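You operate a simulated robot arm through the tools that you are given. There is no shell and no other tool.

You run a simulated robot arm. Do the job below in one go: nothing can be reset, and whatever is moved stays where it is left.

## Task
Scrub the two clogged nozzles clean and hang them back in the rack.
Fine: use the wet sponge.

Only the result counts: the job must be done as asked and must still hold three seconds after the hand-in. Knocking over, shifting, dropping, spilling or breaking anything else fails it.

## Robot
A 6-joint arm with a two-finger gripper, fixed in place. Base frame: the origin is at the foot of the arm, x ahead of it, y to its left, z up. Units: m, degrees, N and s.
Its first joint turns from -115.0 to 115.0 degrees. Payload 2.1 kg.
Tool frame: the origin (TCP) lies between the finger pads and is the grasp point; the fingertips stand 0.02 m ahead of it; z points along the fingers, y is the line along which they close. Largest opening 0.1 m; the body of the gripper starts 0.063 m behind the TCP.
Orientation is that of the tool frame in the base frame, as a unit quaternion [w, x, y, z]. With the fingers straight down and closing along the base's y, the tool's x points along the base's -x, its y along +y and its z along -z.

## Interface
- The arm moves only by the tool step_arm. Its argument "plan" is text: rows parted by semicolons, each of 7 numbers parted by spaces: the shift along the base's x, y, z in units of 400 mm (1.0 is 400 mm), then the turn, a rotation vector about the base's x, y, z in units of 90 degrees (1.0 is 90 degrees), then the closure in counts, from 0 (fully open) to 255 (shut). In form: x y z ax ay az fingers; .... A call has 1 to 20 rows; each row is the pose to reach, as a shift and turn from the pose commanded when the call began. A call with a number of a shift or a turn outside -1 to 1 is refused whole. A row lasts 0.2 s, in which the tool goes at most 0.05 m and 8.6 degrees; a call with a longer step from one row to the next is refused whole, and so is a gripper value outside its range. Where a pose cannot be reached the arm comes as near as it can. A force on the tool above 40 N (or 10 N above the force at the start of the call, whichever is more), or a blocked arm, ends the call early, and 0.2 s more pass. Each finger travels about 0.153 m/s and halts on what it meets, pressing with about 35 N; the grip force reading is that of the motor and also rises with nothing between the fingers. The clock runs only during rows and for 0.2 s after the last one: add rows that repeat a pose to give the fingers time. The reply holds the time, the measured pose of the TCP, the force on the tool along the base axes, the opening and the grip force, in the units named above and with some noise, with the torque about the TCP (base axes, N m) and any sound that the robot's microphone picked up, and new pictures: "pictures" is both (left out), scene, wrist or none.
- Cameras (640 x 400 px; columns grow to the right, rows downward): "scene" is fixed at [0.0514, 0.4974, 1.473]; the picture's right is [-0.71, -0.70, 0.00], its down [-0.54, 0.55, -0.64] and it looks along [0.45, -0.45, -0.77] (base axes); focal length 316 px, centre (320, 200). "wrist" rides on the gripper at [0.07, -0.018, -0.099] in the tool frame; the picture's right is [0.26, 0.97, 0.00], its down [-0.75, 0.20, -0.63] and it looks along [-0.61, 0.16, 0.78] (tool axes); focal length 230 px, centre (320, 200). There is no depth. A picture from a camera that has moved, and an enlarged one, comes with that camera's place and axes in the base frame and with its lens. The place of the scene camera against the robot may be out by one fixed shift of up to 0.012 m in any direction.
- lift_body(by): slides the trunk up (or, below 0, down) by that many m; the arm rides with it, the base frame stays. It gives what a move gives, with no picture.
- inspect(camera, box): a new picture of the part [left, top, right, bottom] of that camera's present view, enlarged. No time passes.
- close_job(): hands the job in; it is judged then, once.

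Places have to be worked out from the pictures, the camera data and where the tool is seen. Open the gripper and draw the arm clear of the work before you hand the job in, unless the task says otherwise.

The tools are called after ">>>" by a JSON object that holds its "name" and its "arguments". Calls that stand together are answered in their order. step_arm: Moves the arm, as the interface text tells. Its arguments: {"type":"object","properties":{"plan":{"type":"string"},"pictures":{"type":"string","enum":["both","scene","wrist","none"]}},"required":["plan"]} The other tools are called the same way: lift_body (by) slides the trunk up or down; inspect (camera, box) takes an enlarged picture of a part of a camera's view; close_job () hands the job in.

At the start:

```text
time: 0.0
tool_pos: [0.2082, 0.26, 1.2104]
tool_rot: [0.0, 0.001, 1.0, 0.0]
contact_force: [-0.7, 0.5, 0.6]
wrist_torque: [0.01, -0.01, -0.02]
finger_gap: 0.1
grasp_force: 0.1
trunk travel left (down, up): [-0.925, 0.065]
```

scene: 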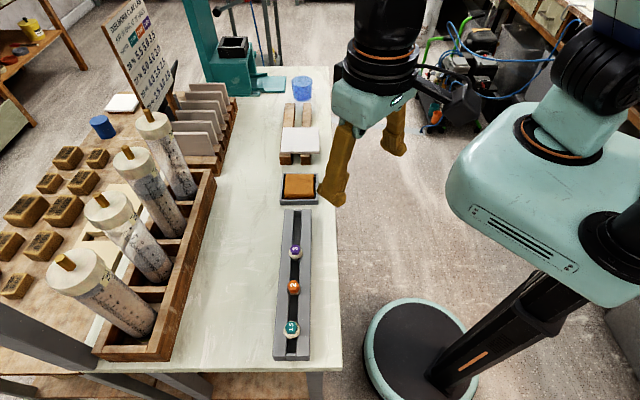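
wrist: 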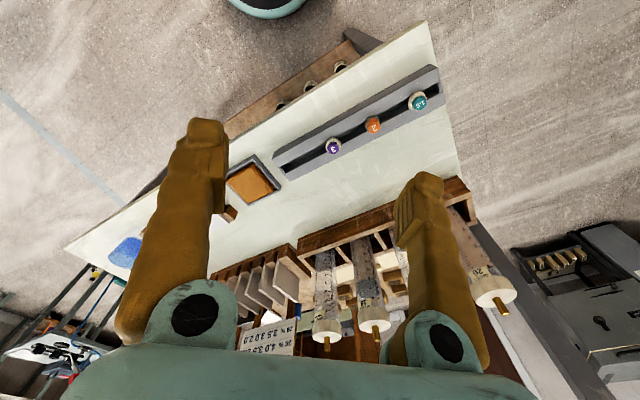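

I see a table with a rack holding three coloured nozzles (3, 2, 1.5), a sponge in a tray and other items. I'll enlarge several parts of the views to work out which nozzles are clogged and where things are.

>>> {"name": "inspect", "arguments": {"camera": "scene", "box": [240, 160, 360, 370]}}

>>> {"name": "inspect", "arguments": {"camera": "scene", "box": [80, 0, 340, 220]}}

>>> {"name": "inspect", "arguments": {"camera": "wrist", "box": [220, 40, 480, 220]}}

```text
1.90 times, centred on (300, 265) of scene
camera zoom: at [0.0514, 0.4974, 1.473], right [-0.71, -0.7, 0.0], down [-0.54, 0.55, -0.64], along [0.45, -0.45, -0.77], focal length 601 px, centre (358, 76)
```

zoom: 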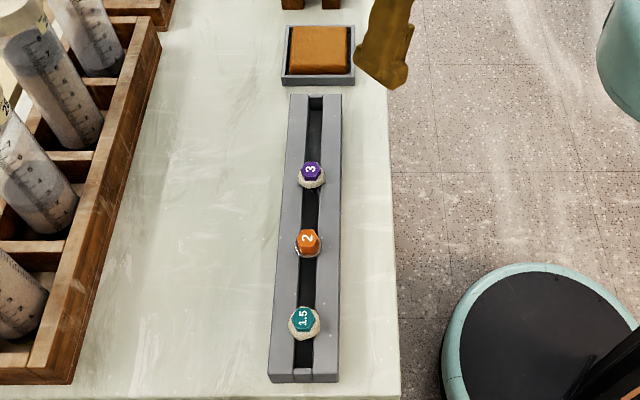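

```text
1.82 times, centred on (210, 110) of scene
camera zoom: at [0.0514, 0.4974, 1.473], right [-0.71, -0.7, 0.0], down [-0.54, 0.55, -0.64], along [0.45, -0.45, -0.77], focal length 574 px, centre (520, 364)
```

zoom: 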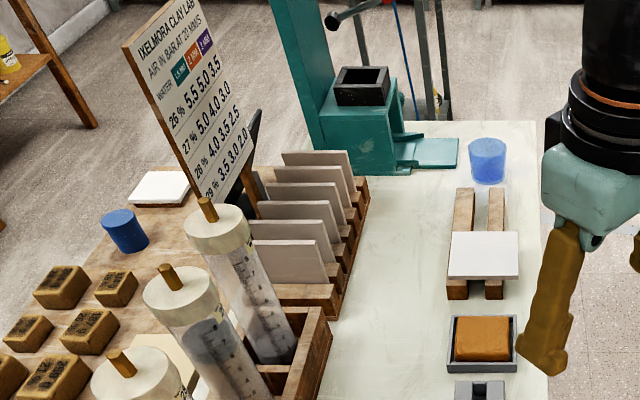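

```text
2.22 times, centred on (350, 130) of wrist
camera zoom: at [0.138, 0.2426, 1.3096], right [-0.26, 0.97, 0.0], down [0.75, 0.2, 0.63], along [0.61, 0.16, -0.78], focal length 511 px, centre (253, 356)
```

zoom: 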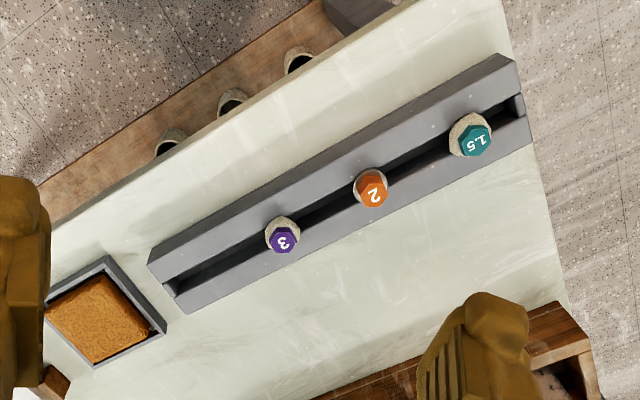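

The rack lies diagonally with nozzles 3, 2 and 1.5. I'll zoom in tightly on each nozzle and the sponge to see which nozzles are clogged.

>>> {"name": "inspect", "arguments": {"camera": "wrist", "box": [320, 80, 450, 165]}}

>>> {"name": "inspect", "arguments": {"camera": "scene", "box": [265, 230, 325, 350]}}

>>> {"name": "inspect", "arguments": {"camera": "scene", "box": [260, 90, 350, 215]}}

>>> {"name": "inspect", "arguments": {"camera": "wrist", "box": [220, 40, 360, 120]}}

```text
4.71 times, centred on (385, 122) of wrist
camera zoom: at [0.138, 0.2426, 1.3096], right [-0.26, 0.97, 0.0], down [0.75, 0.2, 0.63], along [0.61, 0.16, -0.78], focal length 1083 px, centre (14, 565)
```

zoom: 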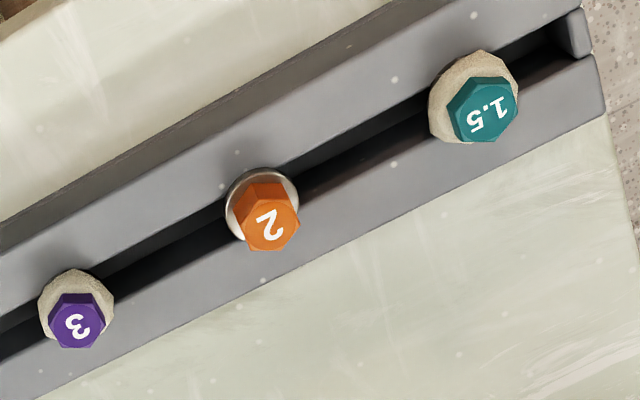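

```text
3.33 times, centred on (295, 290) of scene
camera zoom: at [0.0514, 0.4974, 1.473], right [-0.71, -0.7, 0.0], down [-0.54, 0.55, -0.64], along [0.45, -0.45, -0.77], focal length 1052 px, centre (403, -100)
```

zoom: 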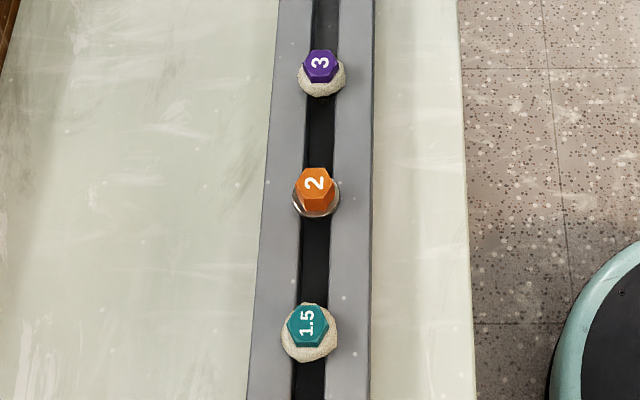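

```text
3.20 times, centred on (305, 152) of scene
camera zoom: at [0.0514, 0.4974, 1.473], right [-0.71, -0.7, 0.0], down [-0.54, 0.55, -0.64], along [0.45, -0.45, -0.77], focal length 1010 px, centre (368, 352)
```

zoom: 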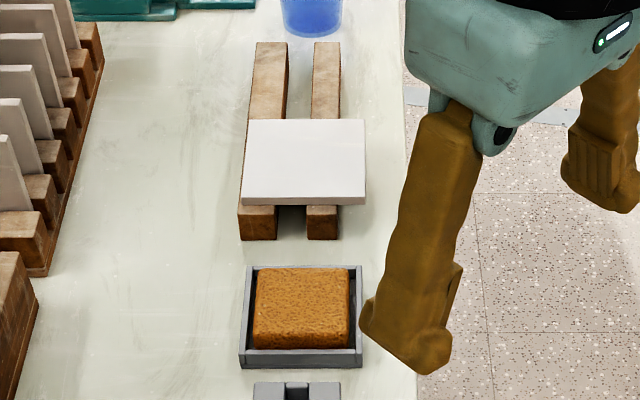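

```text
4.57 times, centred on (290, 80) of wrist
camera zoom: at [0.138, 0.2426, 1.3096], right [-0.26, 0.97, 0.0], down [0.75, 0.2, 0.63], along [0.61, 0.16, -0.78], focal length 1052 px, centre (457, 749)
```

zoom: 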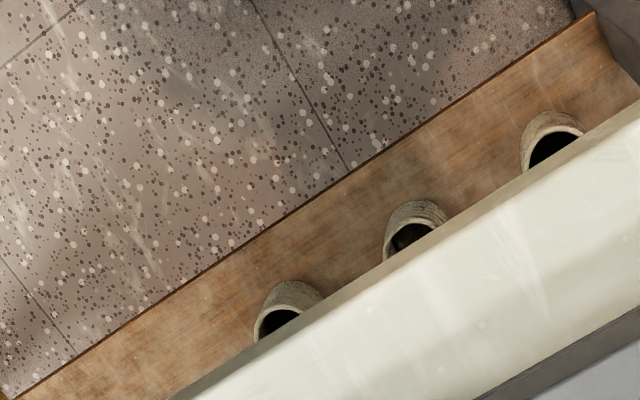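

Nozzles 3 (purple) and 1.5 (teal) carry the clay crust, while nozzle 2 (orange) is clean. They sit about 0.45 m from the base axis at z≈0.945, so I'll lower the trunk to gain reach, starting with a modest step that keeps the gripper well above the table.

>>> {"name": "lift_body", "arguments": {"by": -0.08}}

```text
time: 1.2
tool_pos: [0.209, 0.2591, 1.1305]
tool_rot: [0.0, 0.0, 1.0, 0.0]
contact_force: [-0.9, 0.4, 0.4]
wrist_torque: [0.03, 0.0, -0.01]
finger_gap: 0.1002
grasp_force: 0.0
trunk travel left (down, up): [-0.845, 0.145]
```

The trunk lowered cleanly. Now I'll turn the tool 45° about z so the fingers close along the slot, and move out towards the rack while staying high.

>>> {"name": "step_arm", "arguments": {"plan": "0.03 0.02 0.02 0 0 0.083 0; 0.06 0.04 0.04 0 0 0.167 0; 0.09 0.06 0.05 0 0 0.25 0; 0.12 0.08 0.05 0 0 0.333 0; 0.15 0.1 0.05 0 0 0.417 0; 0.18 0.12 0.05 0 0 0.5 0; 0.18 0.12 0.05 0 0 0.5 0", "pictures": "both"}}

```text
time: 2.8
tool_pos: [0.2805, 0.3086, 1.1506]
tool_rot: [0.0, -0.383, 0.924, 0.0]
contact_force: [-0.5, -0.5, -0.1]
wrist_torque: [0.03, -0.02, 0.0]
finger_gap: 0.1002
grasp_force: 0.1
trunk travel left (down, up): [-0.845, 0.145]
camera wrist: at [0.2438, 0.2462, 1.2498], right [-0.87, 0.5, 0.0], down [0.39, 0.67, 0.63], along [0.31, 0.55, -0.78], focal length 230 px, centre (320, 200)
```

scene: 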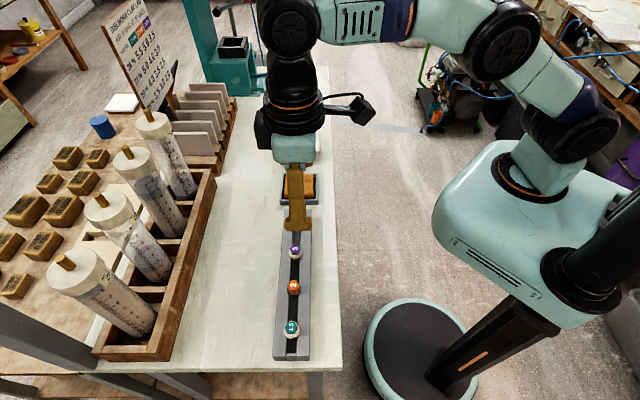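
wrist: 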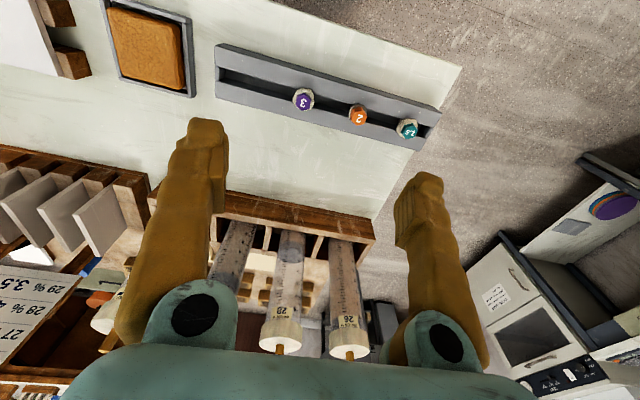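

The arm reaches out fine at this trunk height. I'll zoom the wrist view on the rack and sponge to triangulate more precisely.

>>> {"name": "inspect", "arguments": {"camera": "wrist", "box": [280, 70, 440, 170]}}

>>> {"name": "inspect", "arguments": {"camera": "wrist", "box": [90, 0, 250, 100]}}

```text
4.00 times, centred on (360, 120) of wrist
camera zoom: at [0.2438, 0.2462, 1.2498], right [-0.87, 0.5, 0.0], down [0.39, 0.67, 0.63], along [0.31, 0.55, -0.78], focal length 920 px, centre (160, 520)
```

zoom: 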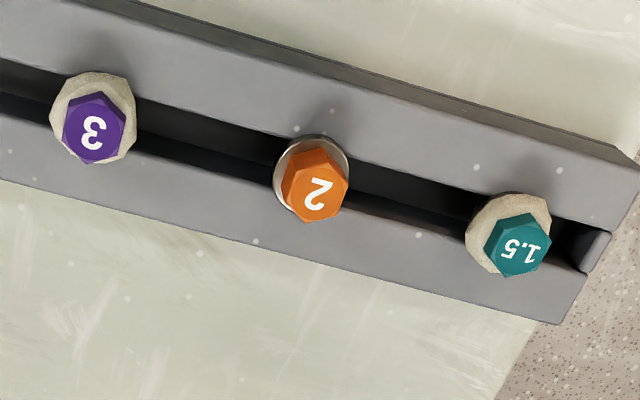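

```text
4.00 times, centred on (170, 50) of wrist
camera zoom: at [0.2438, 0.2462, 1.2498], right [-0.87, 0.5, 0.0], down [0.39, 0.67, 0.63], along [0.31, 0.55, -0.78], focal length 920 px, centre (920, 800)
```

zoom: 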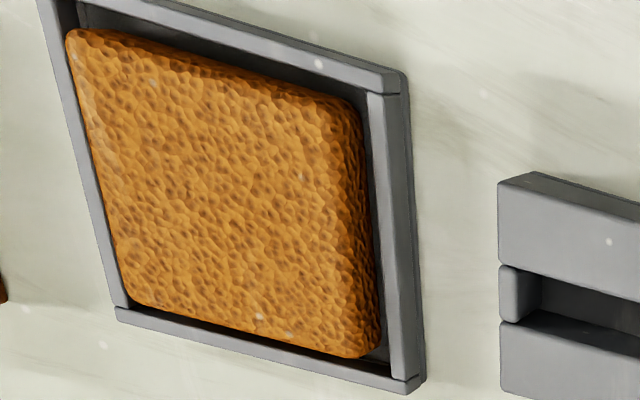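

Triangulating from both wrist views, I place the hex tops at nozzle 3 ≈ (0.303, 0.310, 0.955), nozzle 2 ≈ (0.251, 0.361, 0.955) and nozzle 1.5 ≈ (0.201, 0.414, 0.953). The sponge tray lies just beyond the rack's end. I'll move above nozzle 3 at z≈1.05 for a closer look.

>>> {"name": "step_arm", "arguments": {"plan": "0.02 0.001 -0.08 0 0 0.5 0; 0.056 0.003 -0.16 0 0 0 0; 0.056 0.003 -0.25 0 0 0 0; 0.056 0.003 -0.25 0 0 0 0", "pictures": "wrist"}}

```text
refused: row 1 steps farther than a row can; nothing moved
```

That plan held a stray turn value in the first row and was refused, so nothing moved. I'm repeating the descent to z≈1.05 above nozzle 3 with no turn at all.

>>> {"name": "step_arm", "arguments": {"plan": "0.02 0.001 -0.08 0 0 0 0; 0.04 0.002 -0.16 0 0 0 0; 0.056 0.003 -0.25 0 0 0 0; 0.056 0.003 -0.25 0 0 0 0", "pictures": "both"}}

```text
time: 3.8
tool_pos: [0.3007, 0.3081, 1.0489]
tool_rot: [0.0, -0.382, 0.924, 0.001]
contact_force: [-1.0, 0.1, -0.7]
wrist_torque: [0.0, 0.01, 0.01]
finger_gap: 0.1002
grasp_force: 0.1
trunk travel left (down, up): [-0.845, 0.145]
camera wrist: at [0.2656, 0.2465, 1.1493], right [-0.87, 0.5, 0.0], down [0.39, 0.67, 0.63], along [0.32, 0.55, -0.78], focal length 230 px, centre (320, 200)
```

scene: 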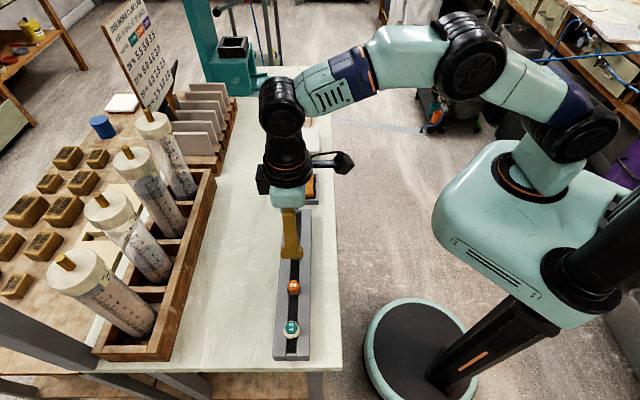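
wrist: 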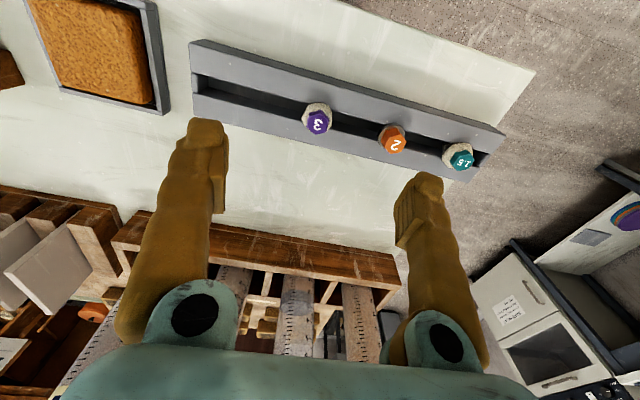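

I'm above nozzle 3 now. I'll zoom to refine its position and the hex orientation.

>>> {"name": "inspect", "arguments": {"camera": "wrist", "box": [280, 85, 360, 145]}}

>>> {"name": "inspect", "arguments": {"camera": "wrist", "box": [360, 100, 500, 190]}}

```text
6.67 times, centred on (320, 115) of wrist
camera zoom: at [0.2656, 0.2465, 1.1493], right [-0.87, 0.5, 0.0], down [0.39, 0.67, 0.63], along [0.32, 0.55, -0.78], focal length 1534 px, centre (320, 767)
```

zoom: 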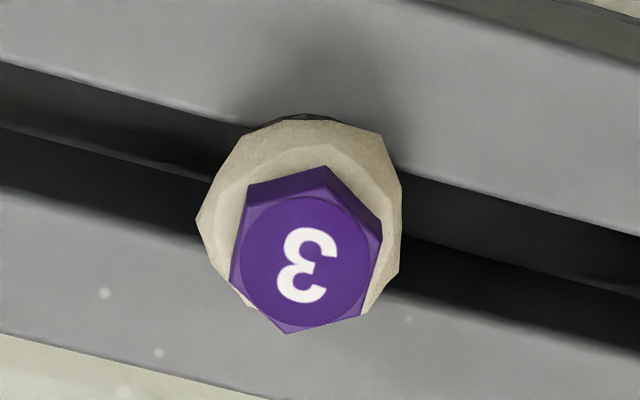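

```text
4.44 times, centred on (430, 145) of wrist
camera zoom: at [0.2656, 0.2465, 1.1493], right [-0.87, 0.5, 0.0], down [0.39, 0.67, 0.63], along [0.32, 0.55, -0.78], focal length 1022 px, centre (-169, 444)
```

zoom: 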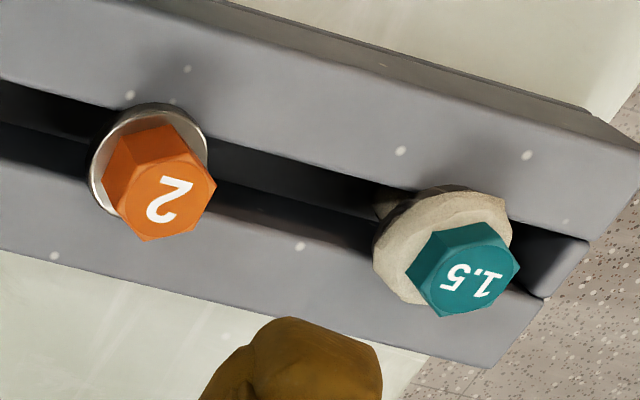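

Nozzle 3's hex refines to about (0.304, 0.310), top z≈0.952, and its flats face along the slot, matching the current tool yaw. I'll pre-close the fingers to about 55 mm so nozzle 2 is cleared, and descend to just above the hex.

>>> {"name": "step_arm", "arguments": {"plan": "0.004 0.0025 -0.04 0 0 0 115; 0.004 0.0025 -0.1 0 0 0 115; 0.004 0.0025 -0.15 0 0 0 115; 0.004 0.0025 -0.16 0 0 0 115; 0.004 0.0025 -0.16 0 0 0 115", "pictures": "both"}}

```text
time: 5.0
tool_pos: [0.3041, 0.3115, 0.9854]
tool_rot: [0.0, -0.382, 0.924, -0.001]
contact_force: [0.1, 0.1, -0.4]
wrist_torque: [-0.03, -0.01, -0.01]
finger_gap: 0.0549
grasp_force: 0.0
trunk travel left (down, up): [-0.845, 0.145]
camera wrist: at [0.2677, 0.2487, 1.085], right [-0.87, 0.5, 0.0], down [0.39, 0.67, 0.63], along [0.32, 0.54, -0.78], focal length 230 px, centre (320, 200)
```

scene: 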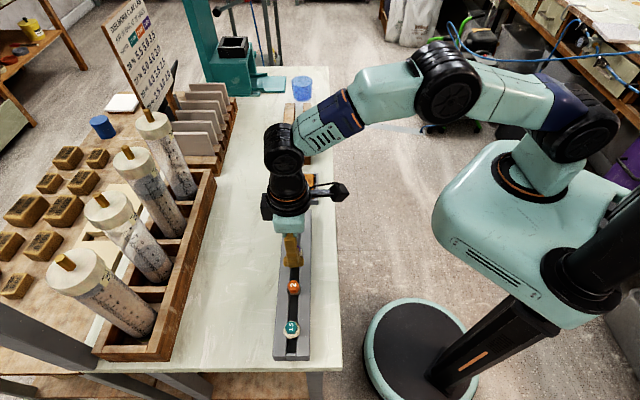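
wrist: 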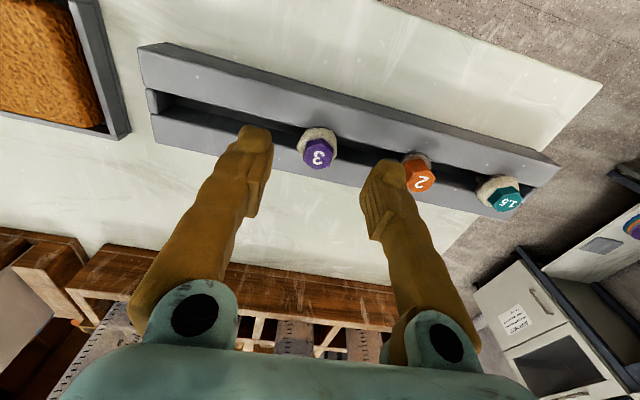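

The tips are just above the hex level. I'll zoom to check lateral centring and height before going lower.

>>> {"name": "inspect", "arguments": {"camera": "wrist", "box": [240, 110, 400, 210]}}

>>> {"name": "inspect", "arguments": {"camera": "scene", "box": [255, 210, 335, 310]}}

```text
4.00 times, centred on (320, 160) of wrist
camera zoom: at [0.2677, 0.2487, 1.085], right [-0.87, 0.5, 0.0], down [0.39, 0.67, 0.63], along [0.32, 0.54, -0.78], focal length 920 px, centre (320, 360)
```

zoom: 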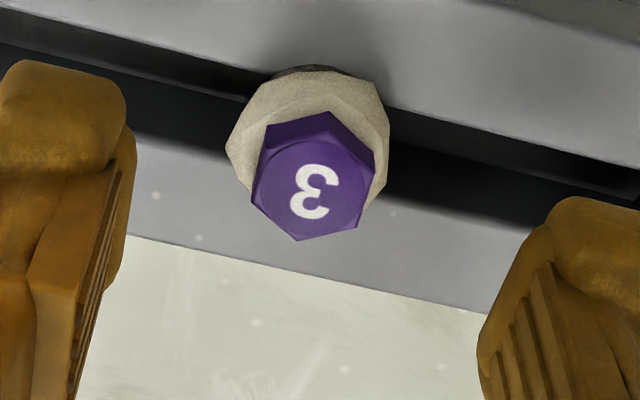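

```text
4.00 times, centred on (295, 260) of scene
camera zoom: at [0.0514, 0.4974, 1.473], right [-0.71, -0.7, 0.0], down [-0.54, 0.55, -0.64], along [0.45, -0.45, -0.77], focal length 1262 px, centre (420, -40)
```

zoom: 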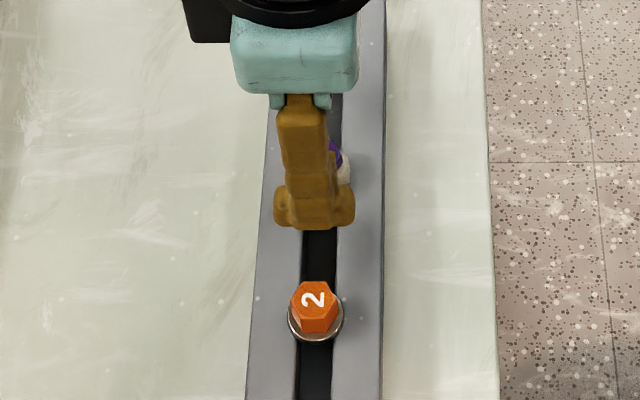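

The hex is centred within about 1 mm between the fingers. I'll descend about 22 mm so the tips sit just above the crust, then close on the hex.

>>> {"name": "step_arm", "arguments": {"plan": "-0.0025 -0.0025 -0.03 0 0 0 115; -0.0025 -0.0025 -0.055 0 0 0 115; -0.0025 -0.0025 -0.055 0 0 0 150; -0.0025 -0.0025 -0.055 0 0 0 255; -0.0025 -0.0025 -0.055 0 0 0 255; -0.0025 -0.0025 -0.055 0 0 0 255", "pictures": "both"}}

```text
time: 6.4
tool_pos: [0.3036, 0.3092, 0.9648]
tool_rot: [0.0, -0.383, 0.924, 0.0]
contact_force: [0.1, -1.5, 0.2]
wrist_torque: [0.02, 0.01, 0.02]
finger_gap: 0.0177
grasp_force: 34.9
trunk travel left (down, up): [-0.845, 0.145]
camera wrist: at [0.2665, 0.2476, 1.0632], right [-0.87, 0.5, 0.0], down [0.39, 0.67, 0.63], along [0.32, 0.54, -0.78], focal length 230 px, centre (320, 200)
```

scene: 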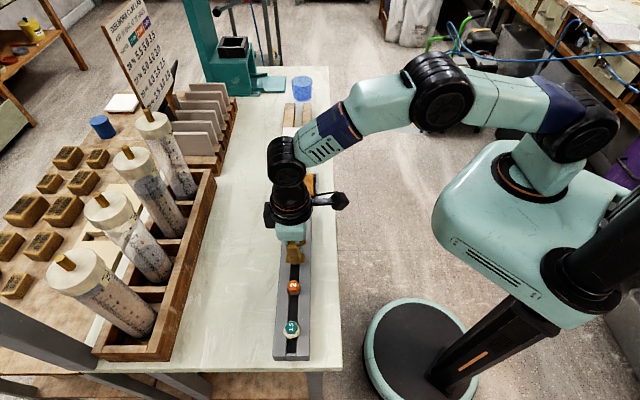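
wrist: 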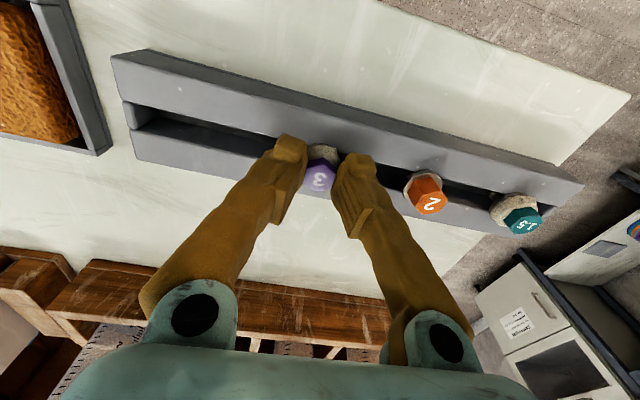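

The gap of 17.7 mm with 35 N shows the fingers hold the hex flats. I'll lift straight up 0.1 m, slowly at first, and look at the nozzle.

>>> {"name": "step_arm", "arguments": {"plan": "0 0 0.02 0 0 0 255; 0 0 0.05 0 0 0 255; 0 0 0.1 0 0 0 255; 0 0 0.17 0 0 0 255; 0 0 0.25 0 0 0 255; 0 0 0.25 0 0 0 255", "pictures": "both"}}

```text
time: 7.8
tool_pos: [0.3018, 0.31, 1.0647]
tool_rot: [0.001, -0.382, 0.924, 0.0]
contact_force: [0.1, 0.3, -1.0]
wrist_torque: [-0.02, 0.01, 0.0]
finger_gap: 0.0172
grasp_force: 35.3
trunk travel left (down, up): [-0.845, 0.145]
camera wrist: at [0.2662, 0.2479, 1.1639], right [-0.87, 0.5, 0.0], down [0.39, 0.67, 0.63], along [0.32, 0.54, -0.78], focal length 230 px, centre (320, 200)
```

scene: 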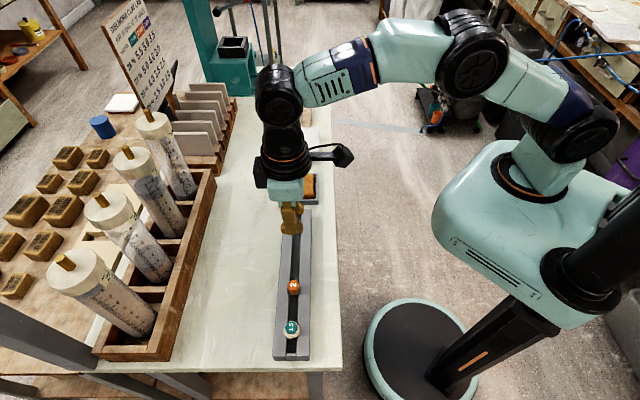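
wrist: 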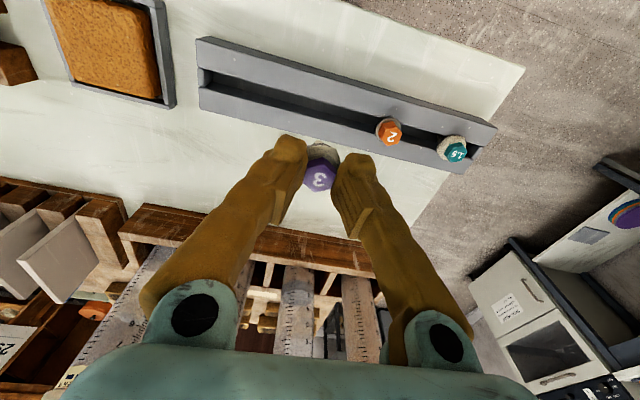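

>>> {"name": "inspect", "arguments": {"camera": "scene", "box": [265, 190, 325, 250]}}

>>> {"name": "inspect", "arguments": {"camera": "wrist", "box": [270, 120, 370, 210]}}

>>> {"name": "inspect", "arguments": {"camera": "wrist", "box": [30, 0, 210, 110]}}

```text
6.67 times, centred on (295, 220) of scene
camera zoom: at [0.0514, 0.4974, 1.473], right [-0.71, -0.7, 0.0], down [-0.54, 0.55, -0.64], along [0.45, -0.45, -0.77], focal length 2104 px, centre (487, 67)
```

zoom: 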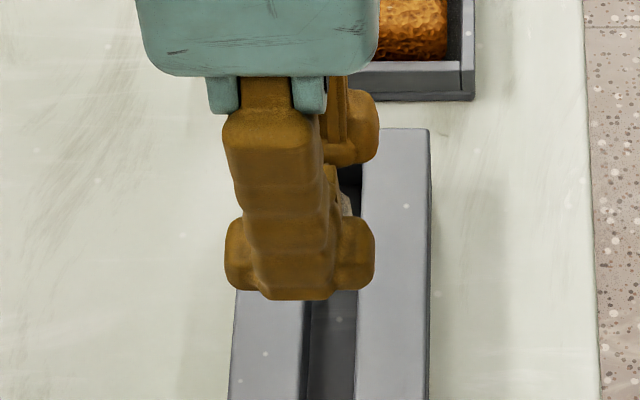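

```text
4.44 times, centred on (320, 165) of wrist
camera zoom: at [0.2662, 0.2479, 1.1639], right [-0.87, 0.5, 0.0], down [0.39, 0.67, 0.63], along [0.32, 0.54, -0.78], focal length 1022 px, centre (320, 356)
```

zoom: 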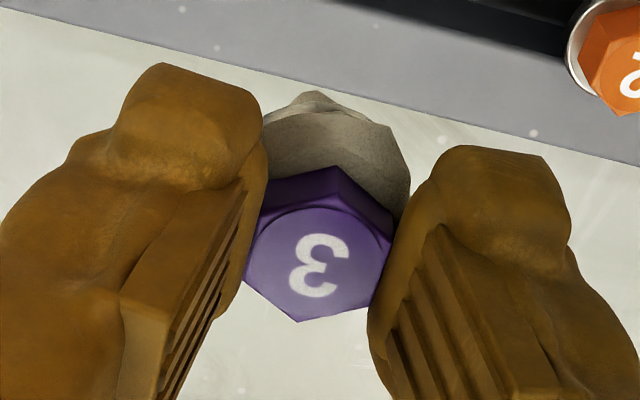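

```text
3.56 times, centred on (120, 55) of wrist
camera zoom: at [0.2662, 0.2479, 1.1639], right [-0.87, 0.5, 0.0], down [0.39, 0.67, 0.63], along [0.32, 0.54, -0.78], focal length 818 px, centre (1031, 716)
```

zoom: 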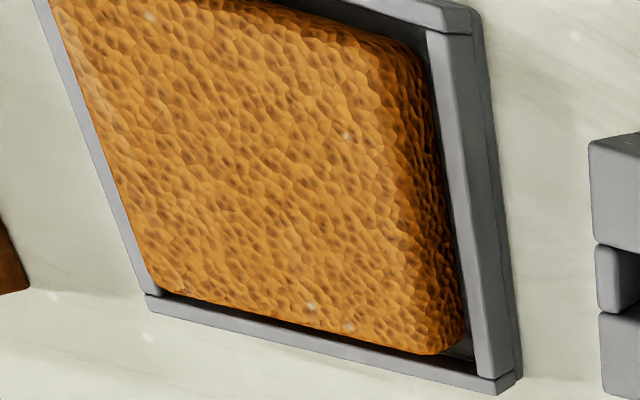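

The nozzle is lifted and its crusted cone tip sits roughly 55 mm below the TCP. I'll carry it at this height to above the sponge at about (0.424, 0.175) and look there.

>>> {"name": "step_arm", "arguments": {"plan": "0.06 -0.067 0 0 0 0 255; 0.121 -0.135 0 0 0 0 255; 0.182 -0.203 0 0 0 0 255; 0.242 -0.27 0 0 0 0 255; 0.285 -0.318 0 0 0 0 255; 0.3025 -0.3375 0 0 0 0 255; 0.3025 -0.3375 0 0 0 0 255", "pictures": "both"}}

```text
time: 9.4
tool_pos: [0.4244, 0.173, 1.0656]
tool_rot: [0.001, -0.382, 0.924, 0.0]
contact_force: [-0.3, -0.9, -0.2]
wrist_torque: [0.0, 0.0, -0.02]
finger_gap: 0.0174
grasp_force: 35.2
trunk travel left (down, up): [-0.845, 0.145]
camera wrist: at [0.3874, 0.1115, 1.1645], right [-0.87, 0.5, 0.0], down [0.39, 0.67, 0.63], along [0.32, 0.54, -0.78], focal length 230 px, centre (320, 200)
```

scene: 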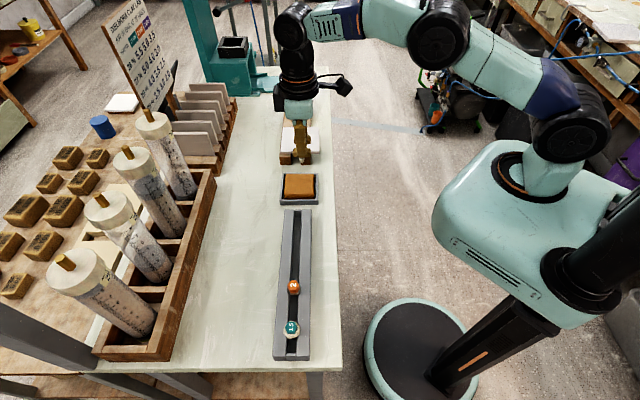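
wrist: 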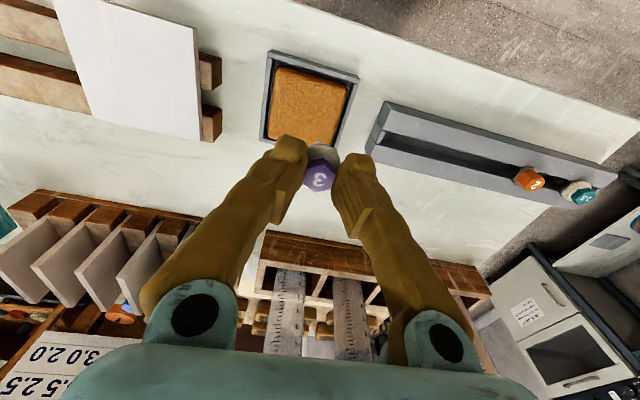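

>>> {"name": "inspect", "arguments": {"camera": "wrist", "box": [230, 40, 390, 200]}}

>>> {"name": "inspect", "arguments": {"camera": "scene", "box": [260, 80, 340, 220]}}

```text
2.50 times, centred on (310, 120) of wrist
camera zoom: at [0.3874, 0.1115, 1.1645], right [-0.87, 0.5, 0.0], down [0.39, 0.67, 0.63], along [0.32, 0.54, -0.78], focal length 575 px, centre (345, 400)
```

zoom: 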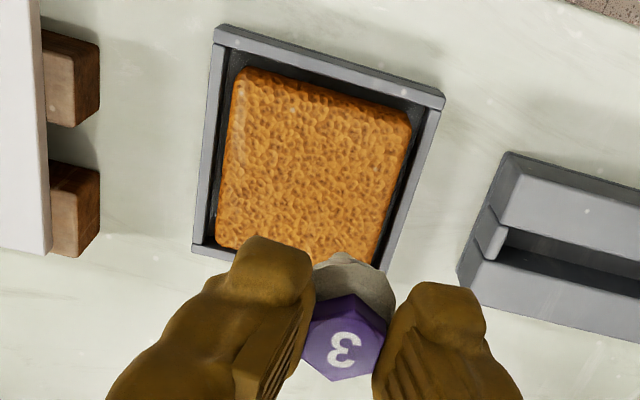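

```text
2.86 times, centred on (300, 150) of scene
camera zoom: at [0.0514, 0.4974, 1.473], right [-0.71, -0.7, 0.0], down [-0.54, 0.55, -0.64], along [0.45, -0.45, -0.77], focal length 902 px, centre (377, 343)
```

zoom: 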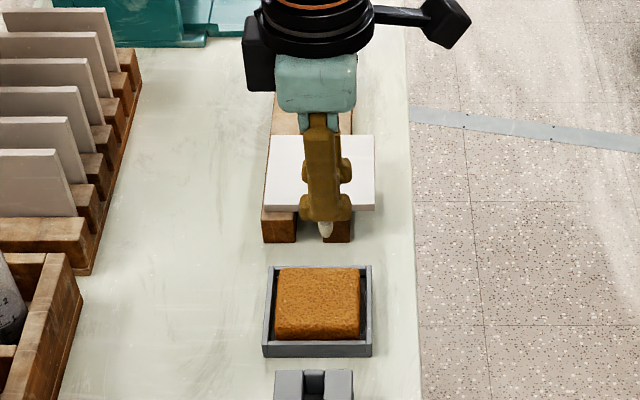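

Combining the views puts the sponge's top centre at about (0.437, 0.170) with top z≈0.92–0.925. The nozzle tip should be near z≈1.007, so I'll centre over the sponge and descend 60 mm, staying clear of it, then look again.

>>> {"name": "step_arm", "arguments": {"plan": "0.032 -0.0095 -0.02 0 0 0 255; 0.032 -0.0095 -0.08 0 0 0 255; 0.032 -0.0095 -0.13 0 0 0 255; 0.032 -0.0095 -0.15 0 0 0 255; 0.032 -0.0095 -0.15 0 0 0 255", "pictures": "both"}}

```text
time: 10.6
tool_pos: [0.4357, 0.1685, 1.0048]
tool_rot: [0.001, -0.382, 0.924, 0.0]
contact_force: [-0.3, -0.4, 0.0]
wrist_torque: [-0.03, -0.01, 0.02]
finger_gap: 0.0176
grasp_force: 34.7
trunk travel left (down, up): [-0.845, 0.145]
camera wrist: at [0.4, 0.1085, 1.1042], right [-0.87, 0.5, 0.0], down [0.39, 0.67, 0.63], along [0.32, 0.54, -0.78], focal length 230 px, centre (320, 200)
```

scene: 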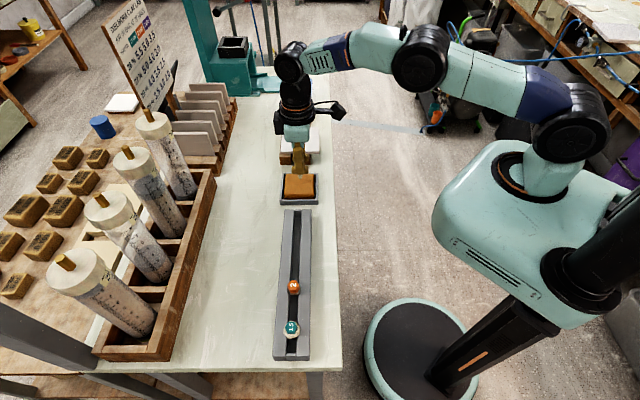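
wrist: 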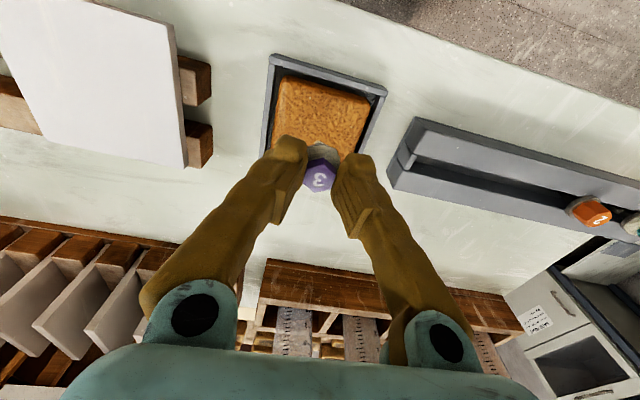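

>>> {"name": "inspect", "arguments": {"camera": "wrist", "box": [255, 40, 405, 140]}}

>>> {"name": "inspect", "arguments": {"camera": "wrist", "box": [280, 110, 360, 170]}}

>>> {"name": "inspect", "arguments": {"camera": "scene", "box": [265, 130, 335, 215]}}

```text
4.00 times, centred on (330, 90) of wrist
camera zoom: at [0.4, 0.1085, 1.1042], right [-0.87, 0.5, 0.0], down [0.39, 0.67, 0.63], along [0.32, 0.54, -0.78], focal length 920 px, centre (280, 640)
```

zoom: 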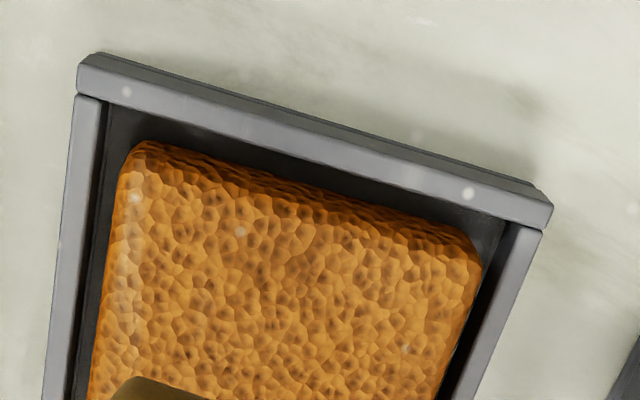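

```text
6.67 times, centred on (320, 140) of wrist
camera zoom: at [0.4, 0.1085, 1.1042], right [-0.87, 0.5, 0.0], down [0.39, 0.67, 0.63], along [0.32, 0.54, -0.78], focal length 1534 px, centre (320, 600)
```

zoom: 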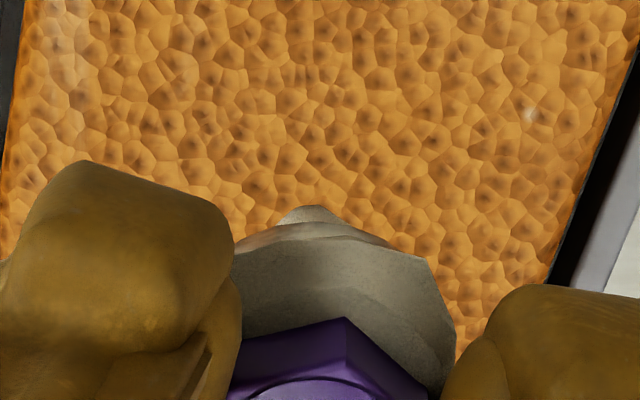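

```text
4.71 times, centred on (300, 172) of scene
camera zoom: at [0.0514, 0.4974, 1.473], right [-0.71, -0.7, 0.0], down [-0.54, 0.55, -0.64], along [0.45, -0.45, -0.77], focal length 1485 px, centre (414, 329)
```

zoom: 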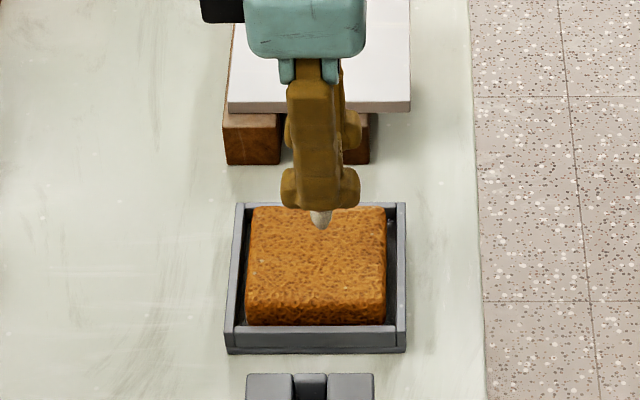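

The scene view suggests the tip is roughly 15–20 mm above the sponge top, with the sponge centre at about (0.441, 0.172). I'll shift slightly and go down 12 mm, then feel for contact in small steps.

>>> {"name": "step_arm", "arguments": {"plan": "0.01 0.005 -0.01 0 0 0 255; 0.01 0.005 -0.03 0 0 0 255; 0.01 0.005 -0.03 0 0 0 255", "pictures": "none"}}

>>> {"name": "step_arm", "arguments": {"plan": "0 0 -0.005 0 0 0 255; 0 0 -0.0075 0 0 0 255; 0 0 -0.0075 0 0 0 255", "pictures": "scene"}}

```text
time: 11.4
tool_pos: [0.4412, 0.1718, 0.9912]
tool_rot: [-0.001, -0.383, 0.924, 0.0]
contact_force: [-0.6, 0.1, -0.4]
wrist_torque: [-0.02, -0.02, 0.01]
finger_gap: 0.0176
grasp_force: 34.8
trunk travel left (down, up): [-0.845, 0.145]
```

```text
time: 12.2
tool_pos: [0.4405, 0.173, 0.9884]
tool_rot: [0.0, -0.382, 0.924, 0.001]
contact_force: [0.1, 0.7, -1.0]
wrist_torque: [0.01, -0.01, 0.01]
finger_gap: 0.0173
grasp_force: 34.7
trunk travel left (down, up): [-0.845, 0.145]
```

scene: 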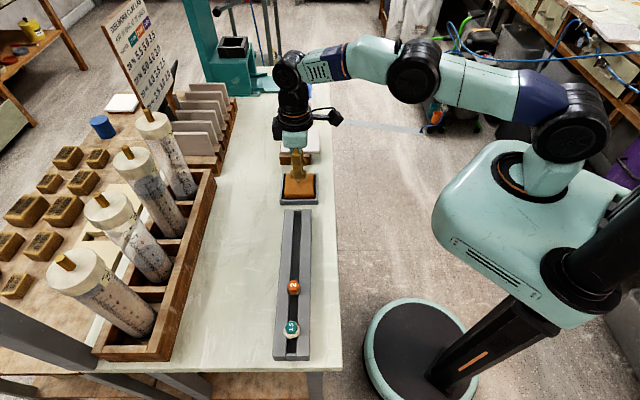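

No contact force yet at TCP z≈0.989. I'll zoom the scene view to see the remaining gap while lowering a further 3 mm.

>>> {"name": "step_arm", "arguments": {"plan": "0 0 -0.004 0 0 0 255; 0 0 -0.0075 0 0 0 255; 0 0 -0.0075 0 0 0 255", "pictures": "none"}}

>>> {"name": "inspect", "arguments": {"camera": "scene", "box": [275, 145, 325, 210]}}

```text
time: 13.0
tool_pos: [0.44, 0.1726, 0.9856]
tool_rot: [0.0, -0.383, 0.924, 0.0]
contact_force: [-1.2, -0.2, 0.5]
wrist_torque: [-0.01, 0.01, 0.0]
finger_gap: 0.0174
grasp_force: 35.0
trunk travel left (down, up): [-0.845, 0.145]
```

```text
6.15 times, centred on (300, 178) of scene
camera zoom: at [0.0514, 0.4974, 1.473], right [-0.71, -0.7, 0.0], down [-0.54, 0.55, -0.64], along [0.45, -0.45, -0.77], focal length 1942 px, centre (443, 338)
```

zoom: 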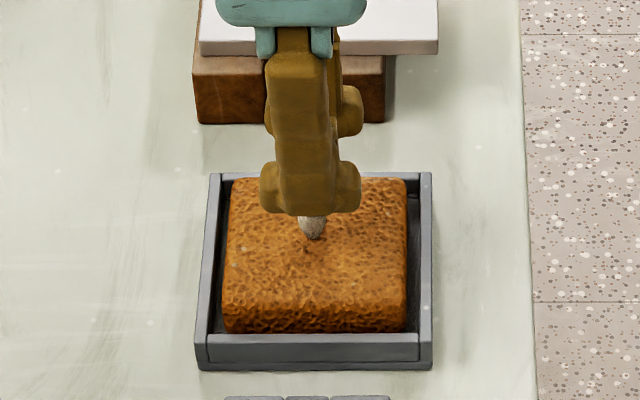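

The tip is close to the sponge, with a small shadow just below it. I continue down 2 mm at a time, watching the force.

>>> {"name": "step_arm", "arguments": {"plan": "0 0 -0.005 0 0 0 255; 0 0 -0.005 0 0 0 255", "pictures": "none"}}

>>> {"name": "step_arm", "arguments": {"plan": "0 0 -0.005 0 0 0 255; 0 0 -0.005 0 0 0 255", "pictures": "none"}}

>>> {"name": "inspect", "arguments": {"camera": "scene", "box": [275, 145, 325, 210]}}

```text
time: 13.6
tool_pos: [0.4416, 0.1728, 0.9842]
tool_rot: [0.0, -0.383, 0.924, 0.0]
contact_force: [0.0, 0.0, -1.0]
wrist_torque: [0.02, 0.01, 0.02]
finger_gap: 0.0173
grasp_force: 35.4
trunk travel left (down, up): [-0.845, 0.145]
```

```text
time: 14.2
tool_pos: [0.442, 0.1722, 0.9825]
tool_rot: [-0.001, -0.383, 0.924, 0.0]
contact_force: [-0.1, -0.1, 0.8]
wrist_torque: [-0.03, 0.0, -0.03]
finger_gap: 0.0175
grasp_force: 34.6
trunk travel left (down, up): [-0.845, 0.145]
```

```text
6.15 times, centred on (300, 178) of scene
camera zoom: at [0.0514, 0.4974, 1.473], right [-0.71, -0.7, 0.0], down [-0.54, 0.55, -0.64], along [0.45, -0.45, -0.77], focal length 1942 px, centre (443, 338)
```

zoom: 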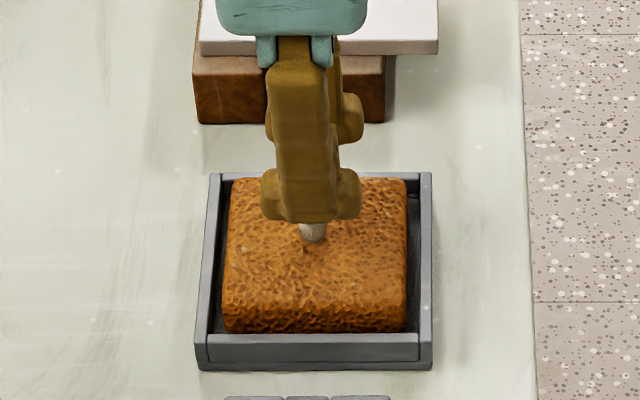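

The tip seems to be just reaching the sponge surface, with no measurable force yet. I continue down in 2 mm steps.

>>> {"name": "step_arm", "arguments": {"plan": "0 0 -0.005 0 0 0 255; 0 0 -0.005 0 0 0 255", "pictures": "none"}}

>>> {"name": "step_arm", "arguments": {"plan": "0 0 -0.005 0 0 0 255; 0 0 -0.005 0 0 0 255", "pictures": "none"}}

>>> {"name": "inspect", "arguments": {"camera": "scene", "box": [275, 145, 325, 210]}}

```text
time: 14.8
tool_pos: [0.4403, 0.1716, 0.9817]
tool_rot: [0.001, -0.383, 0.924, 0.0]
contact_force: [1.8, 0.7, 7.3]
wrist_torque: [0.02, -0.08, 0.0]
finger_gap: 0.017
grasp_force: 34.4
trunk travel left (down, up): [-0.845, 0.145]
```

```text
time: 15.4
tool_pos: [0.4391, 0.1717, 0.9806]
tool_rot: [0.003, -0.382, 0.924, -0.001]
contact_force: [3.8, 2.7, 24.1]
wrist_torque: [0.18, -0.29, -0.01]
finger_gap: 0.0174
grasp_force: 35.1
trunk travel left (down, up): [-0.845, 0.145]
```

```text
6.15 times, centred on (300, 178) of scene
camera zoom: at [0.0514, 0.4974, 1.473], right [-0.71, -0.7, 0.0], down [-0.54, 0.55, -0.64], along [0.45, -0.45, -0.77], focal length 1942 px, centre (443, 338)
```

zoom: 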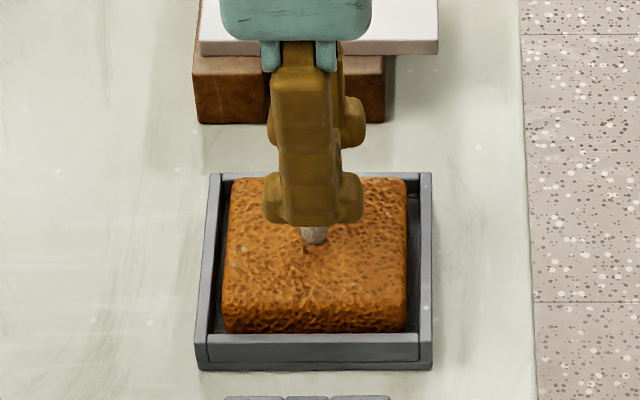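

Contact starts at TCP z≈0.982 (7 N) and it is quite stiff. I'll back off to roughly 7 N and rub in circles of about 10 mm radius.

>>> {"name": "step_arm", "arguments": {"plan": "0 0 0.005 0 0 0 255; 0.0125 0 0.005 0 0 0 255; 0.025 0 0.005 0 0 0 255; 0.0177 0.0177 0.005 0 0 0 255; 0 0.025 0.005 0 0 0 255; -0.0177 0.0177 0.005 0 0 0 255; -0.025 0 0.005 0 0 0 255; -0.0177 -0.0177 0.005 0 0 0 255; 0 -0.025 0.005 0 0 0 255; 0.0177 -0.0177 0.005 0 0 0 255; 0.025 0 0.005 0 0 0 255; 0.0125 0 0.005 0 0 0 255; 0 0 0.005 0 0 0 255", "pictures": "both"}}

```text
time: 18.2
tool_pos: [0.4397, 0.1741, 0.9793]
tool_rot: [0.001, -0.383, 0.924, 0.001]
contact_force: [2.9, 0.3, 7.7]
wrist_torque: [-0.01, -0.17, 0.03]
finger_gap: 0.0172
grasp_force: 34.9
out of reach, approached as far as the arm can: row 3, 4, 11
trunk travel left (down, up): [-0.845, 0.145]
camera wrist: at [0.4035, 0.1104, 1.08], right [-0.87, 0.5, 0.0], down [0.39, 0.67, 0.63], along [0.32, 0.55, -0.78], focal length 230 px, centre (320, 200)
```

scene: 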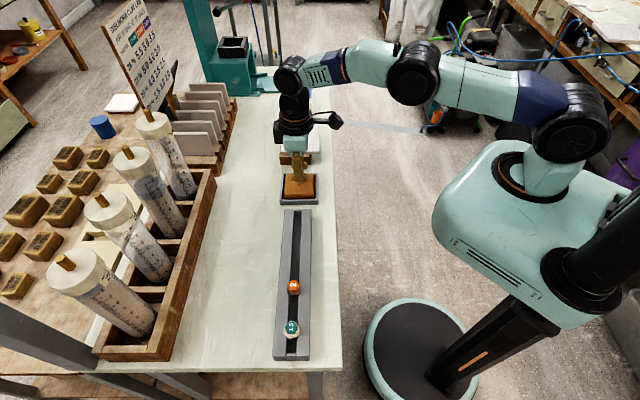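
wrist: 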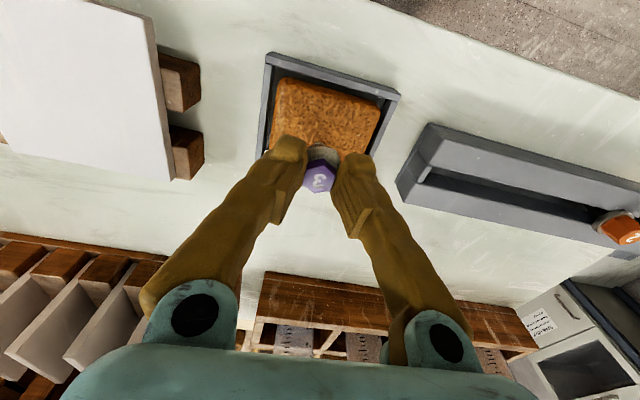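

The rubbing went fine at about 8 N, though the outward points were at the edge of reach at this trunk height. I'll inspect the nozzle for any change in crust.

>>> {"name": "inspect", "arguments": {"camera": "wrist", "box": [280, 110, 360, 210]}}

>>> {"name": "inspect", "arguments": {"camera": "scene", "box": [275, 145, 325, 210]}}

```text
4.00 times, centred on (320, 160) of wrist
camera zoom: at [0.4035, 0.1104, 1.08], right [-0.87, 0.5, 0.0], down [0.39, 0.67, 0.63], along [0.32, 0.55, -0.78], focal length 920 px, centre (320, 360)
```

zoom: 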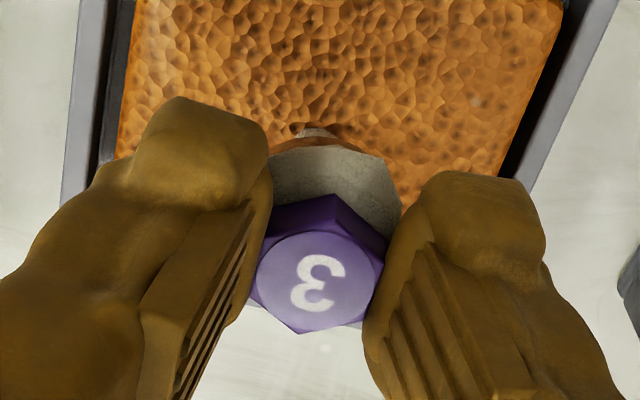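

```text
6.15 times, centred on (300, 178) of scene
camera zoom: at [0.0514, 0.4974, 1.473], right [-0.71, -0.7, 0.0], down [-0.54, 0.55, -0.64], along [0.45, -0.45, -0.77], focal length 1942 px, centre (443, 338)
```

zoom: 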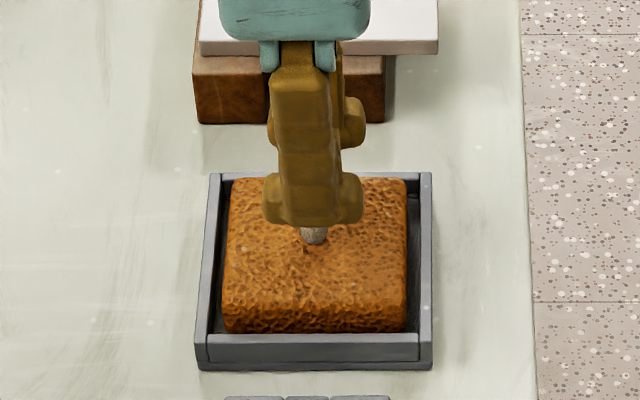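

The crust still looks present, perhaps slightly greyer. I'll rub more with longer strokes along y, keeping slightly closer to the base so everything stays in reach.

>>> {"name": "step_arm", "arguments": {"plan": "-0.01 0.015 0 0 0 0 255; -0.015 0.0375 0 0 0 0 255; -0.015 0.0125 0 0 0 0 255; -0.015 -0.0125 0 0 0 0 255; -0.015 -0.0375 0 0 0 0 255; -0.015 -0.0125 0 0 0 0 255; -0.015 0.0125 0 0 0 0 255; -0.015 0.0375 0 0 0 0 255; -0.015 0.0125 0 0 0 0 255; -0.015 -0.0125 0 0 0 0 255; -0.015 -0.0375 0 0 0 0 255; -0.015 -0.0125 0 0 0 0 255; -0.015 0.0125 0 0 0 0 255; -0.015 0.0375 0 0 0 0 255; -0.015 0.0125 0 0 0 0 255; -0.015 -0.0125 0 0 0 0 255; -0.015 -0.0375 0 0 0 0 255; -0.015 -0.0125 0 0 0 0 255; -0.005 0 0 0 0 0 255; 0 0 0 0 0 0 255", "pictures": "wrist"}}

>>> {"name": "inspect", "arguments": {"camera": "wrist", "box": [280, 110, 360, 210]}}

```text
time: 22.4
tool_pos: [0.4386, 0.1723, 0.9805]
tool_rot: [-0.001, -0.383, 0.924, 0.0]
contact_force: [-1.3, -0.6, 4.3]
wrist_torque: [-0.04, 0.08, 0.03]
finger_gap: 0.0177
grasp_force: 34.7
trunk travel left (down, up): [-0.845, 0.145]
camera wrist: at [0.403, 0.1106, 1.0799], right [-0.87, 0.5, 0.0], down [0.39, 0.67, 0.63], along [0.32, 0.55, -0.78], focal length 230 px, centre (320, 200)
```

wrist: 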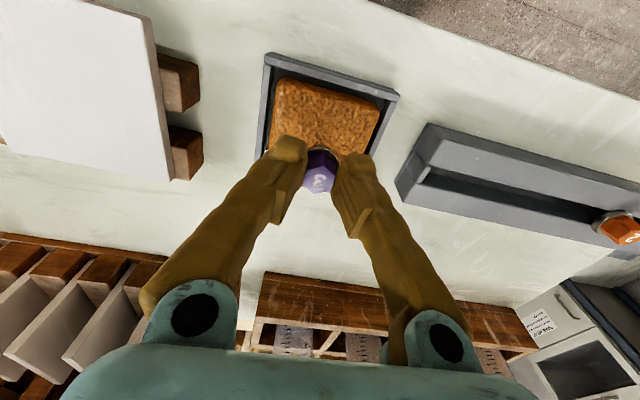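

```text
4.00 times, centred on (320, 160) of wrist
camera zoom: at [0.403, 0.1106, 1.0799], right [-0.87, 0.5, 0.0], down [0.39, 0.67, 0.63], along [0.32, 0.55, -0.78], focal length 920 px, centre (320, 360)
```

zoom: 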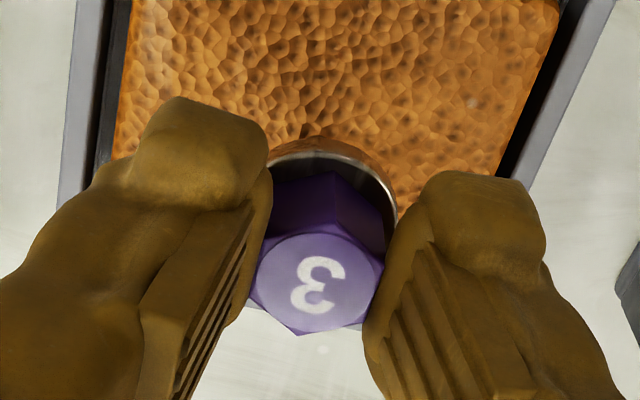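

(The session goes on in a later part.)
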